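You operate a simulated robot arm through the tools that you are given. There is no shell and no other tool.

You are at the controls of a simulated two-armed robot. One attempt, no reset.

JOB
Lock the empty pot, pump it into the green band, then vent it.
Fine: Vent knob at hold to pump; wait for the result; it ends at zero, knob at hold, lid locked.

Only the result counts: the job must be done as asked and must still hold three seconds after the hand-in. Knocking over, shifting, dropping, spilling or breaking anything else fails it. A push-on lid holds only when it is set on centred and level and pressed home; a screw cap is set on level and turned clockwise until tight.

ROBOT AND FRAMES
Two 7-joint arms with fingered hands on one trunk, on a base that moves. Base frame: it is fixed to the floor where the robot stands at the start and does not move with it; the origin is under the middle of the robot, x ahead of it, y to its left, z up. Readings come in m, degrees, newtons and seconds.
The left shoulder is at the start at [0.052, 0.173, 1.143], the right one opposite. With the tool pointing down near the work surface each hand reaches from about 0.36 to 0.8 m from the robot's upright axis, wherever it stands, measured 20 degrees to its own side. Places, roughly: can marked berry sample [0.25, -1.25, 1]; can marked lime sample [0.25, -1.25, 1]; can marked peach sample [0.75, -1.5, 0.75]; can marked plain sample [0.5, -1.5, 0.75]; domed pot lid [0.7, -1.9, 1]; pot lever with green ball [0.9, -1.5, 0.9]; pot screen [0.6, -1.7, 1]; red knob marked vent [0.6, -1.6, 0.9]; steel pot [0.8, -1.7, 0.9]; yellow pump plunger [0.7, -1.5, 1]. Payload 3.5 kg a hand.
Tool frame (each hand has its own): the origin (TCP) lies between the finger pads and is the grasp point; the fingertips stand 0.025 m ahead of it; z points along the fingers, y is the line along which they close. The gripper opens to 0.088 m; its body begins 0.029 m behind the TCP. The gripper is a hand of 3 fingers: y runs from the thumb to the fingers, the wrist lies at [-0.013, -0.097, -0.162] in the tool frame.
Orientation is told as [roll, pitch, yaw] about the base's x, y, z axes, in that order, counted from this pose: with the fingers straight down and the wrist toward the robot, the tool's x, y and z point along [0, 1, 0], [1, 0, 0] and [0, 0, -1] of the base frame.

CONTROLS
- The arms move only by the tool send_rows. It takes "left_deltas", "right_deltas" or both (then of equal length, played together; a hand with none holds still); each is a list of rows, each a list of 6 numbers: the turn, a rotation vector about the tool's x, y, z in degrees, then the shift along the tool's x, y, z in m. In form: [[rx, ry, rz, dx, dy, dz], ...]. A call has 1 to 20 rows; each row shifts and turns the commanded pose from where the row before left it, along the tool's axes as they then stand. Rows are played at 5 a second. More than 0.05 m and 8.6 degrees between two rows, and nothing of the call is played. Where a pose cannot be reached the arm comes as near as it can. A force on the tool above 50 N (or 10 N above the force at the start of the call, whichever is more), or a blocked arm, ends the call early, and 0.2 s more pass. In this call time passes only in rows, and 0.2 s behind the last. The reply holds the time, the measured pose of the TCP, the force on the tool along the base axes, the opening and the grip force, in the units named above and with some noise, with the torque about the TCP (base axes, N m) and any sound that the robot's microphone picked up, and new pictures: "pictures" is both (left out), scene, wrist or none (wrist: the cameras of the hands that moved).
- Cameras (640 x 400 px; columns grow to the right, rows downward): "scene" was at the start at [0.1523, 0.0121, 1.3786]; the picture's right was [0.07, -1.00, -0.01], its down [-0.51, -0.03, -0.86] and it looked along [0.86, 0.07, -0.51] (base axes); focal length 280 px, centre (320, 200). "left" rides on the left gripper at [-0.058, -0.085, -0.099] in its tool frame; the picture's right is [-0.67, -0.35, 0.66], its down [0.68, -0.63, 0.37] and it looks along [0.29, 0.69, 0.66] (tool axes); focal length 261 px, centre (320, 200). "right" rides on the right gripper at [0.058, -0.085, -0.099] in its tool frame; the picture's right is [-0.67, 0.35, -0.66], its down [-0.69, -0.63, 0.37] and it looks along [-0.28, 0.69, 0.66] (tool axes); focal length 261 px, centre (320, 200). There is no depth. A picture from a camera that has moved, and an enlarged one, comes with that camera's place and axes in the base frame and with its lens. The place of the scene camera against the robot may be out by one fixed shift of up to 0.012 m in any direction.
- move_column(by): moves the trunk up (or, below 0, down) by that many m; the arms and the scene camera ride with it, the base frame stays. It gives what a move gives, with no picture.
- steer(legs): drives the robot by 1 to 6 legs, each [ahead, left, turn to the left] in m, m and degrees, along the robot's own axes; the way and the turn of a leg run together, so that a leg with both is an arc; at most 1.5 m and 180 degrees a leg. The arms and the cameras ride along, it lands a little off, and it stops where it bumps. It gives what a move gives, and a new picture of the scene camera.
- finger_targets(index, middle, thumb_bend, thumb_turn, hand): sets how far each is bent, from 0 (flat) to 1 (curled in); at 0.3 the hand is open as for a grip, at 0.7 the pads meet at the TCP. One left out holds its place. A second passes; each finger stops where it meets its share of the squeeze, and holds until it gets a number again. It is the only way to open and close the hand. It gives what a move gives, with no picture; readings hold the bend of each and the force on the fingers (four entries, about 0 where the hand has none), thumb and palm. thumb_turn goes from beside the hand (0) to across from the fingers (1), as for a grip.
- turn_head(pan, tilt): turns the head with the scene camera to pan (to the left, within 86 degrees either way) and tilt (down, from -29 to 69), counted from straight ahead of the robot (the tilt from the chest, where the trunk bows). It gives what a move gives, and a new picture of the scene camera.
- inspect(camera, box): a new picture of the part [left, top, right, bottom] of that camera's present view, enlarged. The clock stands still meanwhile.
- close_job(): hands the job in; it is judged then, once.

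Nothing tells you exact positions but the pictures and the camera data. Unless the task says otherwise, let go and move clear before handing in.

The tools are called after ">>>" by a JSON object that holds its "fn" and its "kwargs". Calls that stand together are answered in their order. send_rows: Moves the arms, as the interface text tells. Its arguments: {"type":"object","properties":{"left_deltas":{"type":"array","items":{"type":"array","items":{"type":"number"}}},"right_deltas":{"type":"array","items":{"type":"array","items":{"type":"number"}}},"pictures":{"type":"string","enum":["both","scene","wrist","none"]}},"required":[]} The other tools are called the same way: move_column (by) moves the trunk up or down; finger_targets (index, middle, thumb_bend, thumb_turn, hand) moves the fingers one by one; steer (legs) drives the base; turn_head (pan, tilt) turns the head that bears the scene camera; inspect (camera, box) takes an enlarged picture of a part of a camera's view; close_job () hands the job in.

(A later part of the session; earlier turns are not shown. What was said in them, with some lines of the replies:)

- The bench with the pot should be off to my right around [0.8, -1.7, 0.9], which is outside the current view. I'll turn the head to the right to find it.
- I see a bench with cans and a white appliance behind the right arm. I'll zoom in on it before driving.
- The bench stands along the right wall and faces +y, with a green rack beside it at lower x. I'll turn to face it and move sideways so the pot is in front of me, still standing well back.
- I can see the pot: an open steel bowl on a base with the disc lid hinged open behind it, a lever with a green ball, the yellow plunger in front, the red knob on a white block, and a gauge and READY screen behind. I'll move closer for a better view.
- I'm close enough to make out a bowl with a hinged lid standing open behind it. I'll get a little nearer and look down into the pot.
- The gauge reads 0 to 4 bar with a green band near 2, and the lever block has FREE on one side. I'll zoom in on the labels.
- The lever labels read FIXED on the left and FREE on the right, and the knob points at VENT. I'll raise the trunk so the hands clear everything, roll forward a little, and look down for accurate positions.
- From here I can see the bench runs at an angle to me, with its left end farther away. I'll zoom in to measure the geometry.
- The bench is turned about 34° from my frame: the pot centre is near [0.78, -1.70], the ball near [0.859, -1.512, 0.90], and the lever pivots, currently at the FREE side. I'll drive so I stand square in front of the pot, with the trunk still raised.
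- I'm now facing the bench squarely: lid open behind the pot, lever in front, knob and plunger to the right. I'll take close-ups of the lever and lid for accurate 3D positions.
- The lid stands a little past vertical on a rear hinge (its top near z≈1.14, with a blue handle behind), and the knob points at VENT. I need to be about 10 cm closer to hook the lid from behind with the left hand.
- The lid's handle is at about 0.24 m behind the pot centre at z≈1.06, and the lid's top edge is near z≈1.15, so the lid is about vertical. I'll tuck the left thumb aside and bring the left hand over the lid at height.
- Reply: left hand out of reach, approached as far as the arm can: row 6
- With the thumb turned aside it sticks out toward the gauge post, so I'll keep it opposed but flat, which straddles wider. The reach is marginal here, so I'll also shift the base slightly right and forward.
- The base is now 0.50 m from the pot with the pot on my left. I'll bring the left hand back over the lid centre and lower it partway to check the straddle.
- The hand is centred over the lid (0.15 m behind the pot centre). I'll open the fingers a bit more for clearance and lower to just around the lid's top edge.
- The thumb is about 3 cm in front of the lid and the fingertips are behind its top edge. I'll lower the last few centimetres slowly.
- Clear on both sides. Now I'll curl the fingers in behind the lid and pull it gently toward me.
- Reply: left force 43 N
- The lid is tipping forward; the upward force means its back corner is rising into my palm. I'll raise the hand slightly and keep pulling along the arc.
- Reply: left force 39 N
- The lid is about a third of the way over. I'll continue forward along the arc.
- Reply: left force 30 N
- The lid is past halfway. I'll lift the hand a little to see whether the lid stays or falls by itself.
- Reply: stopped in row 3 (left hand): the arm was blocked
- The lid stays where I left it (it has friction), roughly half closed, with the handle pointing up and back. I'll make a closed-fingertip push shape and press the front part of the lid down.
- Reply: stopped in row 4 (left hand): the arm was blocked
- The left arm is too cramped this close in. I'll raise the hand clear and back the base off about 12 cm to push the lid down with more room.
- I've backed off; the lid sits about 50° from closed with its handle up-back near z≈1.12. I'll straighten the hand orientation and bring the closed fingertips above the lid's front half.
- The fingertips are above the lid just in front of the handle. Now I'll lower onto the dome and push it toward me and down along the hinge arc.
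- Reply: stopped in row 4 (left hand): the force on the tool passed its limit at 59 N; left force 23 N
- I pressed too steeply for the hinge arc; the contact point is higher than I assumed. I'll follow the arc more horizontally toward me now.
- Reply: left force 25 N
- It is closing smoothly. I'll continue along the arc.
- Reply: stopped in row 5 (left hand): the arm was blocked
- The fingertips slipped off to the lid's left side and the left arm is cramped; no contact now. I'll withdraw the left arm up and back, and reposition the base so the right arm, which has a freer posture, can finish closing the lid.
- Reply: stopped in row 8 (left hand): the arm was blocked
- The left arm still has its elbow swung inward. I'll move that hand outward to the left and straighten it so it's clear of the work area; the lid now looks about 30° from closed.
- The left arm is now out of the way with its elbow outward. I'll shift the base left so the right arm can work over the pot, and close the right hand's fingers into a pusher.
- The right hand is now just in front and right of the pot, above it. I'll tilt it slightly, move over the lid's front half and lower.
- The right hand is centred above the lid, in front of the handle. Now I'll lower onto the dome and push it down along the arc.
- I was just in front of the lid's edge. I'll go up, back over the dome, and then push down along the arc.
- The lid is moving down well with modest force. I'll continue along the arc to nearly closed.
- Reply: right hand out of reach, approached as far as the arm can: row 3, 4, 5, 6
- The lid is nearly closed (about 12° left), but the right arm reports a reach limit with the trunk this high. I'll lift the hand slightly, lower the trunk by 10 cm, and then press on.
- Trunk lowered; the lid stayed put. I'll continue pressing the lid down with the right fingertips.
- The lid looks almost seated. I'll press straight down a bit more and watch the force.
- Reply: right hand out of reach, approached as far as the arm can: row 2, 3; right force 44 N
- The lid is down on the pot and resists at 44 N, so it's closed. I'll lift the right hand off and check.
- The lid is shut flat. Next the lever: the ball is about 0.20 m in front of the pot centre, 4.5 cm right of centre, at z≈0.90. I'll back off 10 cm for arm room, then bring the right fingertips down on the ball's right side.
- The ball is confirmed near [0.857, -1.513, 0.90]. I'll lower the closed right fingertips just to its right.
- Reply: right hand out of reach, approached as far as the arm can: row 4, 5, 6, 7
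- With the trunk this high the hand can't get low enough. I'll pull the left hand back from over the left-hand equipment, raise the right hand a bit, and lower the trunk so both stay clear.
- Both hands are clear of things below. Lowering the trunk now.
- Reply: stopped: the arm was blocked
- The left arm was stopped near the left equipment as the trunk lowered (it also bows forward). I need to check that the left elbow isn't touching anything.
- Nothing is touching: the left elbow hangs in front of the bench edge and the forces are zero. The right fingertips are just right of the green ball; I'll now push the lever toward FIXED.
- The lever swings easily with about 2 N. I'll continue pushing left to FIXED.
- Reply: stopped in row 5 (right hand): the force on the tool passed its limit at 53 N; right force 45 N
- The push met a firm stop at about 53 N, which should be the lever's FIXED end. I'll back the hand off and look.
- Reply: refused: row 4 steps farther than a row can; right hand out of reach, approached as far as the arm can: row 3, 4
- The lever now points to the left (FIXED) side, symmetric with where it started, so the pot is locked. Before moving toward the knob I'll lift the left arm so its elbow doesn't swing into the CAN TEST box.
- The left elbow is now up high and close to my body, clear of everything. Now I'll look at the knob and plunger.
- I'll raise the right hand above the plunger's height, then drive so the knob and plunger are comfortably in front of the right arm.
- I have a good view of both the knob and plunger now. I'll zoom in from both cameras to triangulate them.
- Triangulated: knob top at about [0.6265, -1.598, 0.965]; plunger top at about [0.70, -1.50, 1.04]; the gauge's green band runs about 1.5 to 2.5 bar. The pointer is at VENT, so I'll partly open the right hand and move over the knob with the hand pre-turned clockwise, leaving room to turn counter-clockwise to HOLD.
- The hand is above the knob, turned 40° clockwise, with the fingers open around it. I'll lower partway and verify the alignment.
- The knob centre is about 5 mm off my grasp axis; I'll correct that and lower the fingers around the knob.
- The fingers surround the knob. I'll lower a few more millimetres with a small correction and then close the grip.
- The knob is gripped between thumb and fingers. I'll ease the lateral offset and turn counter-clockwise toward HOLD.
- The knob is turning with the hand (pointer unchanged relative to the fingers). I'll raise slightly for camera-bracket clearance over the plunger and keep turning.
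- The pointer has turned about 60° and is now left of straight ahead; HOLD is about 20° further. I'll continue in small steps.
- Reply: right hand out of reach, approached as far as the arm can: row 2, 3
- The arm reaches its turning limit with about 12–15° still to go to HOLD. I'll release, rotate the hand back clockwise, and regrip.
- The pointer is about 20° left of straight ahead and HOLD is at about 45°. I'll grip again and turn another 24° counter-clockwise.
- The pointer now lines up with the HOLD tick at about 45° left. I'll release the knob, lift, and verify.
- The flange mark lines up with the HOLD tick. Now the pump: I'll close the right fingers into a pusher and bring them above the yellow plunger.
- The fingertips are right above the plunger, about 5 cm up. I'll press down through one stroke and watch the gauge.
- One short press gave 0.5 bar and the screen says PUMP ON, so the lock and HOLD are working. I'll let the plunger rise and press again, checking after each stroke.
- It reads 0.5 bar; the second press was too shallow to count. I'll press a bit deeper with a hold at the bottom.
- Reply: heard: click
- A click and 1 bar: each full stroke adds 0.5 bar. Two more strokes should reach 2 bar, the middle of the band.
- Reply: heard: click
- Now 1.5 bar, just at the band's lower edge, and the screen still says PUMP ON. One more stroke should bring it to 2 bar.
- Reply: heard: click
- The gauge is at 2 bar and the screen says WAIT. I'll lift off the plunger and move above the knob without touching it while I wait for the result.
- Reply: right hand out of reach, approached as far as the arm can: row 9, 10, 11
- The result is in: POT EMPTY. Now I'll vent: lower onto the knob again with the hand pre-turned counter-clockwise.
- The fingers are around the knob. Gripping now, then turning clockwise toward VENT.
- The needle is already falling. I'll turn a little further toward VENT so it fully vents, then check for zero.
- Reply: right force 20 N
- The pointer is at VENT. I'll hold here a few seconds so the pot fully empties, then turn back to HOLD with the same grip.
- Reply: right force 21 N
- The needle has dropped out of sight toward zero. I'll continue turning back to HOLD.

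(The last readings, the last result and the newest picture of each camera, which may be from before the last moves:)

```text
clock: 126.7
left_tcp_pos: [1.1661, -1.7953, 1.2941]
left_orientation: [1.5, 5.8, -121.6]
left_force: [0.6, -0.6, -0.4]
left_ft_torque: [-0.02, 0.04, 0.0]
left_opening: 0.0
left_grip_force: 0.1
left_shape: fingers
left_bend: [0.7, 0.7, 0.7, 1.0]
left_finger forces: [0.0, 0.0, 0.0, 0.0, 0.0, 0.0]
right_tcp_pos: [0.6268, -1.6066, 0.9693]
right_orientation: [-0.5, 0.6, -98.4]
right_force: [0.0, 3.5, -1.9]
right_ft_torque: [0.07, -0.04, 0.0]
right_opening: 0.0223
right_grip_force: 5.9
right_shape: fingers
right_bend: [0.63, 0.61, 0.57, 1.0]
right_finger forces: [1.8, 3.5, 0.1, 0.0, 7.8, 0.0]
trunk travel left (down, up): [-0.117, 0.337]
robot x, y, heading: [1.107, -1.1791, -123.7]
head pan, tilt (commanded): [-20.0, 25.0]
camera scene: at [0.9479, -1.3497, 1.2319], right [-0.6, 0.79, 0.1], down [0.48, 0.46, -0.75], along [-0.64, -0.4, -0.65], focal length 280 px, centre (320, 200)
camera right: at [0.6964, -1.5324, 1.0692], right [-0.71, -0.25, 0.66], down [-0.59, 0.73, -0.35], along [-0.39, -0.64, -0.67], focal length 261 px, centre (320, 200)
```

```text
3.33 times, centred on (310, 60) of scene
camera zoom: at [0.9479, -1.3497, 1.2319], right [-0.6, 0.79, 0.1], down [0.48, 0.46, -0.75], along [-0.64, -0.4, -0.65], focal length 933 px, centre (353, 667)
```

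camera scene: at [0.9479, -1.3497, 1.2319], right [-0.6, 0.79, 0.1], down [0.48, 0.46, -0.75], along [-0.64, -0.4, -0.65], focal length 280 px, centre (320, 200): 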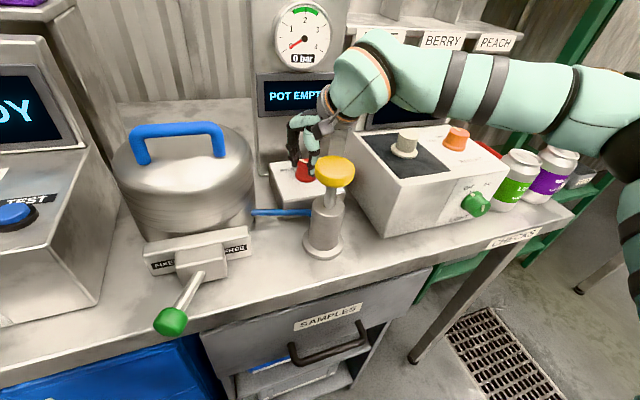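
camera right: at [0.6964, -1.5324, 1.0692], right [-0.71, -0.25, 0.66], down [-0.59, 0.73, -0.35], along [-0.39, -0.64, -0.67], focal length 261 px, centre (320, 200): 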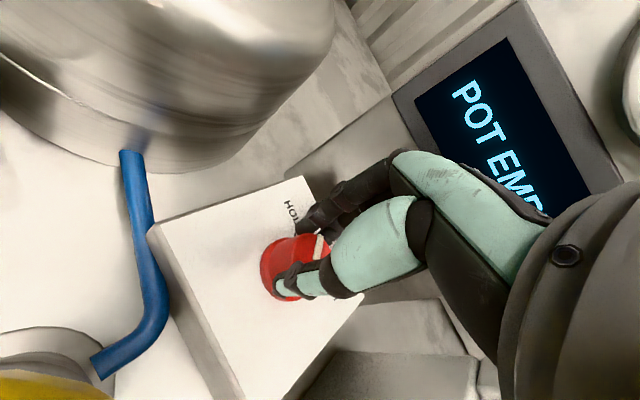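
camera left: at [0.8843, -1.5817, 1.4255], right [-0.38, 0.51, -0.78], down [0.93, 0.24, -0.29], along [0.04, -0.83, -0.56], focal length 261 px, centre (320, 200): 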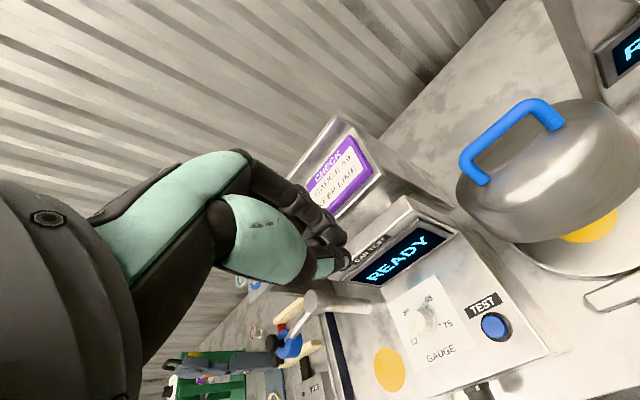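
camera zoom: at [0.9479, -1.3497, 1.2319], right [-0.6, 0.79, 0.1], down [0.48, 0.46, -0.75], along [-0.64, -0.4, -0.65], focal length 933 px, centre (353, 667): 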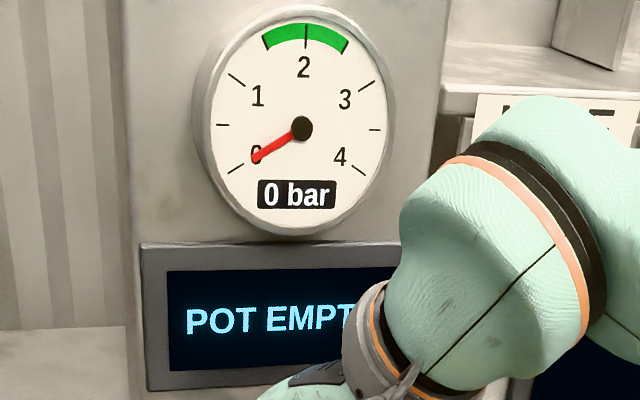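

The gauge reads 0 bar, the screen still shows POT EMPTY, and the pointer is back at HOLD. I'll release and lift straight up.

>>> {"fn": "finger_targets", "kwargs": {"hand": "right", "index": 0.38, "middle": 0.38, "thumb_bend": 0.38}}

>>> {"fn": "send_rows", "kwargs": {"right_deltas": [[0, 0, 0, 0, 0, -0.02], [0, 0, 0, 0, 0, -0.03], [0, 0, 2, 0, 0, -0.04], [0, 0, 4, 0, 0, -0.04], [0, 0, 4, 0, 0, -0.03]], "pictures": "both"}}

>>> {"fn": "inspect", "kwargs": {"camera": "scene", "box": [270, 130, 350, 190]}}

>>> {"fn": "inspect", "kwargs": {"camera": "right", "box": [130, 200, 290, 320]}}

```text
clock: 127.7
left_tcp_pos: [1.1667, -1.7953, 1.2932]
left_orientation: [1.7, 5.9, -121.4]
left_force: [0.7, -0.2, 1.0]
left_ft_torque: [0.01, 0.0, 0.01]
left_opening: 0.0
left_grip_force: 0.1
left_shape: fingers
left_bend: [0.7, 0.7, 0.7, 1.0]
left_finger forces: [0.1, 0.0, 0.1, 0.0, 0.0, 0.0]
right_tcp_pos: [0.6257, -1.6069, 0.9711]
right_orientation: [-0.5, 0.7, -98.6]
right_force: [-0.3, 0.0, -0.6]
right_ft_torque: [0.0, 0.01, -0.01]
right_opening: 0.0673
right_grip_force: 0.1
right_shape: fingers
right_bend: [0.38, 0.38, 0.38, 0.99]
right_finger forces: [0.0, 0.0, 0.1, 0.0, 0.0, 0.0]
trunk travel left (down, up): [-0.117, 0.337]
robot x, y, heading: [1.107, -1.1805, -123.9]
head pan, tilt (commanded): [-20.0, 25.0]
```

```text
clock: 128.9
left_tcp_pos: [1.1669, -1.7956, 1.293]
left_orientation: [1.5, 6.0, -121.6]
left_force: [0.0, -0.6, 0.6]
left_ft_torque: [0.0, 0.03, 0.0]
left_opening: 0.0001
left_grip_force: 0.0
left_shape: fingers
left_bend: [0.7, 0.7, 0.7, 1.0]
left_finger forces: [0.1, 0.1, 0.0, 0.0, 0.0, 0.0]
right_tcp_pos: [0.6311, -1.6083, 1.1009]
right_orientation: [-0.8, 0.4, -108.6]
right_force: [-0.7, -0.6, -0.1]
right_ft_torque: [-0.02, 0.05, 0.01]
right_opening: 0.0671
right_grip_force: 0.0
right_shape: fingers
right_bend: [0.38, 0.38, 0.38, 0.99]
right_finger forces: [0.1, 0.1, 0.0, 0.1, 0.1, 0.0]
right hand out of reach, approached as far as the arm can: row 4
trunk travel left (down, up): [-0.117, 0.337]
robot x, y, heading: [1.1132, -1.1805, -123.6]
head pan, tilt (commanded): [-20.0, 25.0]
camera scene: at [0.9487, -1.3504, 1.232], right [-0.6, 0.79, 0.1], down [0.48, 0.46, -0.75], along [-0.64, -0.4, -0.65], focal length 280 px, centre (320, 200)
camera right: at [0.7126, -1.5475, 1.1996], right [-0.74, -0.12, 0.66], down [-0.45, 0.82, -0.35], along [-0.5, -0.56, -0.66], focal length 261 px, centre (320, 200)
```

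scene: 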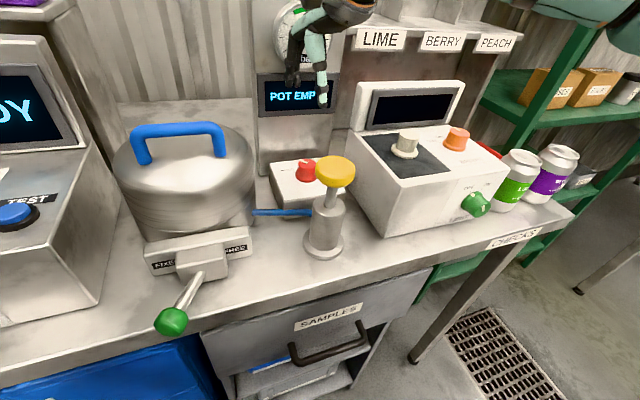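
right: 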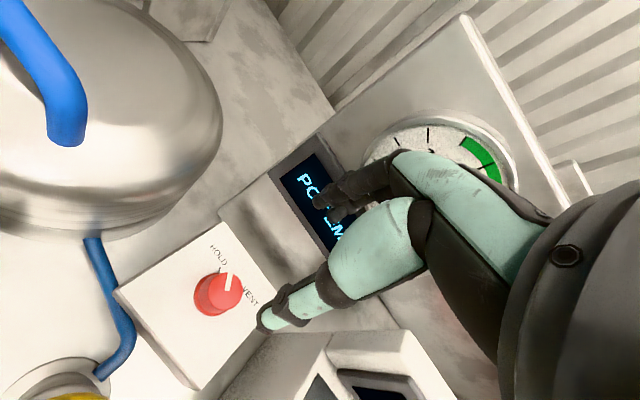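

```text
6.67 times, centred on (310, 160) of scene
camera zoom: at [0.9487, -1.3504, 1.232], right [-0.6, 0.79, 0.1], down [0.48, 0.46, -0.75], along [-0.64, -0.4, -0.65], focal length 1866 px, centre (387, 467)
```

zoom: 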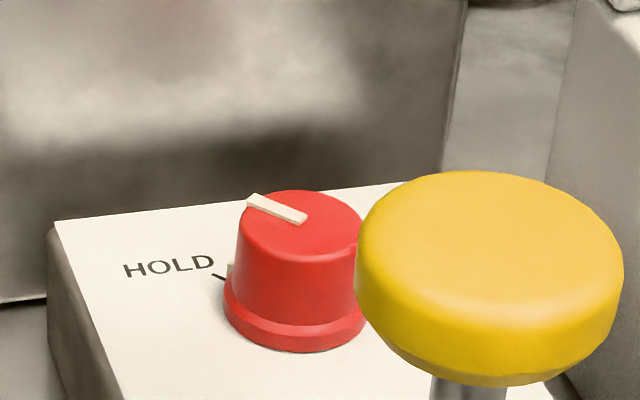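

```text
3.33 times, centred on (210, 260) of right
camera zoom: at [0.7126, -1.5475, 1.1996], right [-0.74, -0.12, 0.66], down [-0.45, 0.82, -0.35], along [-0.5, -0.56, -0.66], focal length 869 px, centre (687, 0)
```

zoom: 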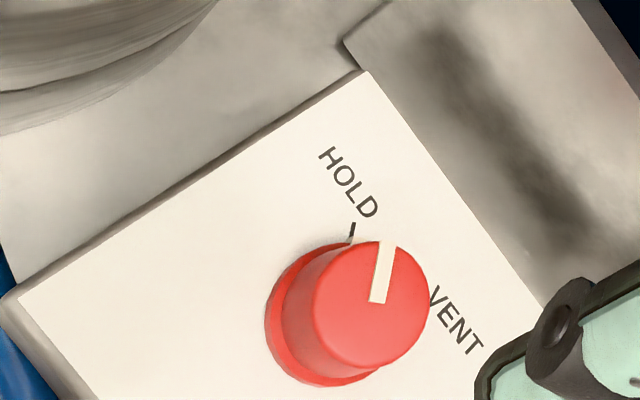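

The knob sits at HOLD, matching the tick. I'll raise the right hand well clear and then back the robot away.

>>> {"fn": "send_rows", "kwargs": {"right_deltas": [[0, 0, 8, 0, 0, -0.02], [0, 0, 7, 0, -0.01, -0.03], [0, 0, 0, 0, -0.03, -0.03], [0, 0, 0, 0, -0.03, -0.02]], "pictures": "none"}}

>>> {"fn": "steer", "kwargs": {"legs": [[-0.25, 0, 0]]}}

>>> {"fn": "turn_head", "kwargs": {"pan": 0, "tilt": 22}}

>>> {"fn": "inspect", "kwargs": {"camera": "scene", "box": [200, 60, 480, 240]}}

```text
clock: 129.9
left_tcp_pos: [1.168, -1.7947, 1.2937]
left_orientation: [1.6, 5.8, -121.5]
left_force: [-0.4, 1.5, -0.1]
left_ft_torque: [0.01, 0.0, 0.01]
left_opening: 0.0
left_grip_force: 0.1
left_shape: fingers
left_bend: [0.7, 0.7, 0.7, 1.0]
left_finger forces: [0.1, 0.0, 0.0, 0.0, 0.1, 0.1]
right_tcp_pos: [0.6682, -1.5488, 1.2015]
right_orientation: [-0.8, 0.1, -123.6]
right_force: [0.0, -0.1, 0.6]
right_ft_torque: [0.0, 0.0, -0.01]
right_opening: 0.0672
right_grip_force: 0.1
right_shape: fingers
right_bend: [0.38, 0.38, 0.38, 0.99]
right_finger forces: [0.1, 0.0, 0.0, 0.0, 0.0, 0.1]
trunk travel left (down, up): [-0.117, 0.337]
robot x, y, heading: [1.1095, -1.1781, -123.6]
head pan, tilt (commanded): [-20.0, 25.0]
```

```text
clock: 131.7
left_tcp_pos: [1.2998, -1.5936, 1.2934]
left_orientation: [1.7, 5.8, -121.7]
left_force: [-0.6, 0.2, -0.5]
left_ft_torque: [-0.01, 0.03, -0.03]
left_opening: 0.0002
left_grip_force: 0.0
left_shape: fingers
left_bend: [0.7, 0.7, 0.7, 1.0]
left_finger forces: [0.0, 0.1, 0.0, 0.1, 0.0, 0.0]
right_tcp_pos: [0.7993, -1.3466, 1.2002]
right_orientation: [-0.8, 0.4, -123.8]
right_force: [-0.4, 0.6, 0.3]
right_ft_torque: [0.04, 0.02, -0.01]
right_opening: 0.0675
right_grip_force: 0.1
right_shape: fingers
right_bend: [0.38, 0.38, 0.38, 0.99]
right_finger forces: [0.0, 0.0, 0.1, 0.0, 0.0, 0.1]
trunk travel left (down, up): [-0.117, 0.337]
robot x, y, heading: [1.245, -0.9766, -123.8]
head pan, tilt (commanded): [-20.0, 25.0]
camera scene: at [1.0832, -1.1471, 1.2317], right [-0.6, 0.8, 0.1], down [0.48, 0.46, -0.75], along [-0.64, -0.4, -0.66], focal length 280 px, centre (320, 200)
```

scene: 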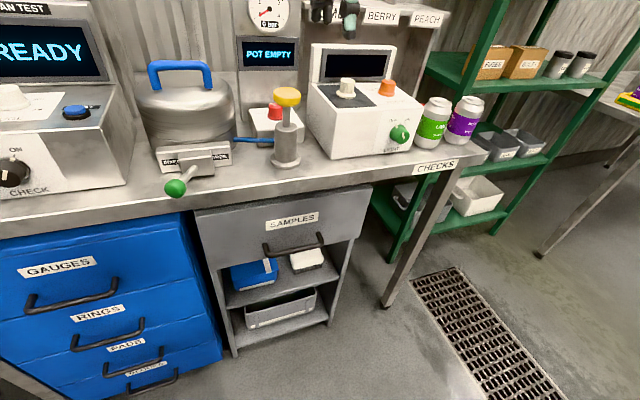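

```text
clock: 132.5
left_tcp_pos: [1.3012, -1.5919, 1.2939]
left_orientation: [1.5, 5.8, -121.6]
left_force: [-0.1, -0.3, -0.2]
left_ft_torque: [-0.01, -0.01, -0.01]
left_opening: 0.0001
left_grip_force: 0.0
left_shape: fingers
left_bend: [0.7, 0.7, 0.7, 1.0]
left_finger forces: [0.0, 0.1, 0.0, 0.0, 0.0, 0.0]
right_tcp_pos: [0.7999, -1.3466, 1.2011]
right_orientation: [-0.9, 0.3, -123.8]
right_force: [-0.2, -0.6, -0.6]
right_ft_torque: [-0.03, -0.01, 0.03]
right_opening: 0.0675
right_grip_force: 0.0
right_shape: fingers
right_bend: [0.38, 0.38, 0.38, 0.99]
right_finger forces: [0.0, 0.0, 0.1, 0.0, 0.1, 0.1]
trunk travel left (down, up): [-0.117, 0.337]
robot x, y, heading: [1.2474, -0.9777, -124.1]
head pan, tilt (commanded): [0.0, 22.0]
camera scene: at [1.1054, -1.1704, 1.2347], right [-0.83, 0.56, 0.0], down [0.35, 0.52, -0.78], along [-0.43, -0.64, -0.63], focal length 280 px, centre (320, 200)
```

scene: 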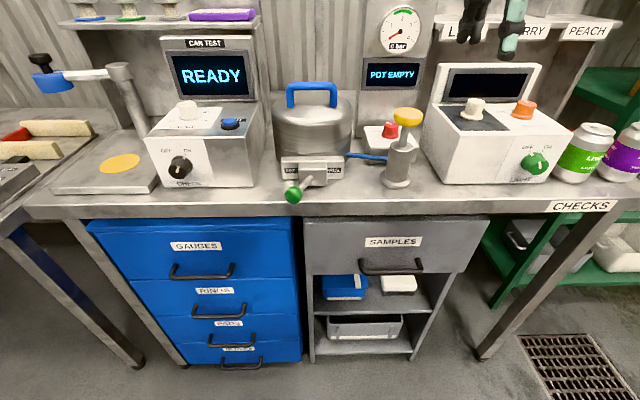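

```text
2.22 times, centred on (340, 150) of scene
camera zoom: at [1.1054, -1.1704, 1.2347], right [-0.83, 0.56, 0.0], down [0.35, 0.52, -0.78], along [-0.43, -0.64, -0.63], focal length 622 px, centre (276, 311)
```

zoom: 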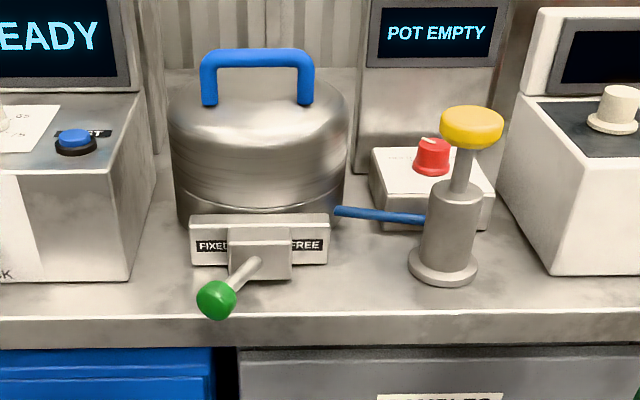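

Everything is in its final state. The lid is shut with the lever at FIXED, the gauge shows 0 bar, the screen shows POT EMPTY and the knob is at HOLD. Both hands are clear and the neighbouring equipment looks undisturbed, so I'm handing in.

>>> {"fn": "close_job", "kwargs": {}}

```text
The job is handed in.
```

The empty pot was locked, pumped into the green band and vented, and I've handed the job in; I haven't seen the judged result.

- **Lock:** the lid is shut and the lever is at FIXED.
- **Pump:** with the knob at HOLD, four full strokes took the gauge to 2 bar, the middle of the green band. A fifth press was too shallow to register.
- **Result:** I waited until the screen changed from WAIT to POT EMPTY before venting.
- **Vent:** I turned the knob to VENT until the pressure was gone, then back to HOLD. The gauge reads 0 bar.

While closing the lid, both arms reached their limits a few times and the left hand slipped off once. The last pictures show nothing else moved or knocked over. Both hands were clear of the bench before I handed in.
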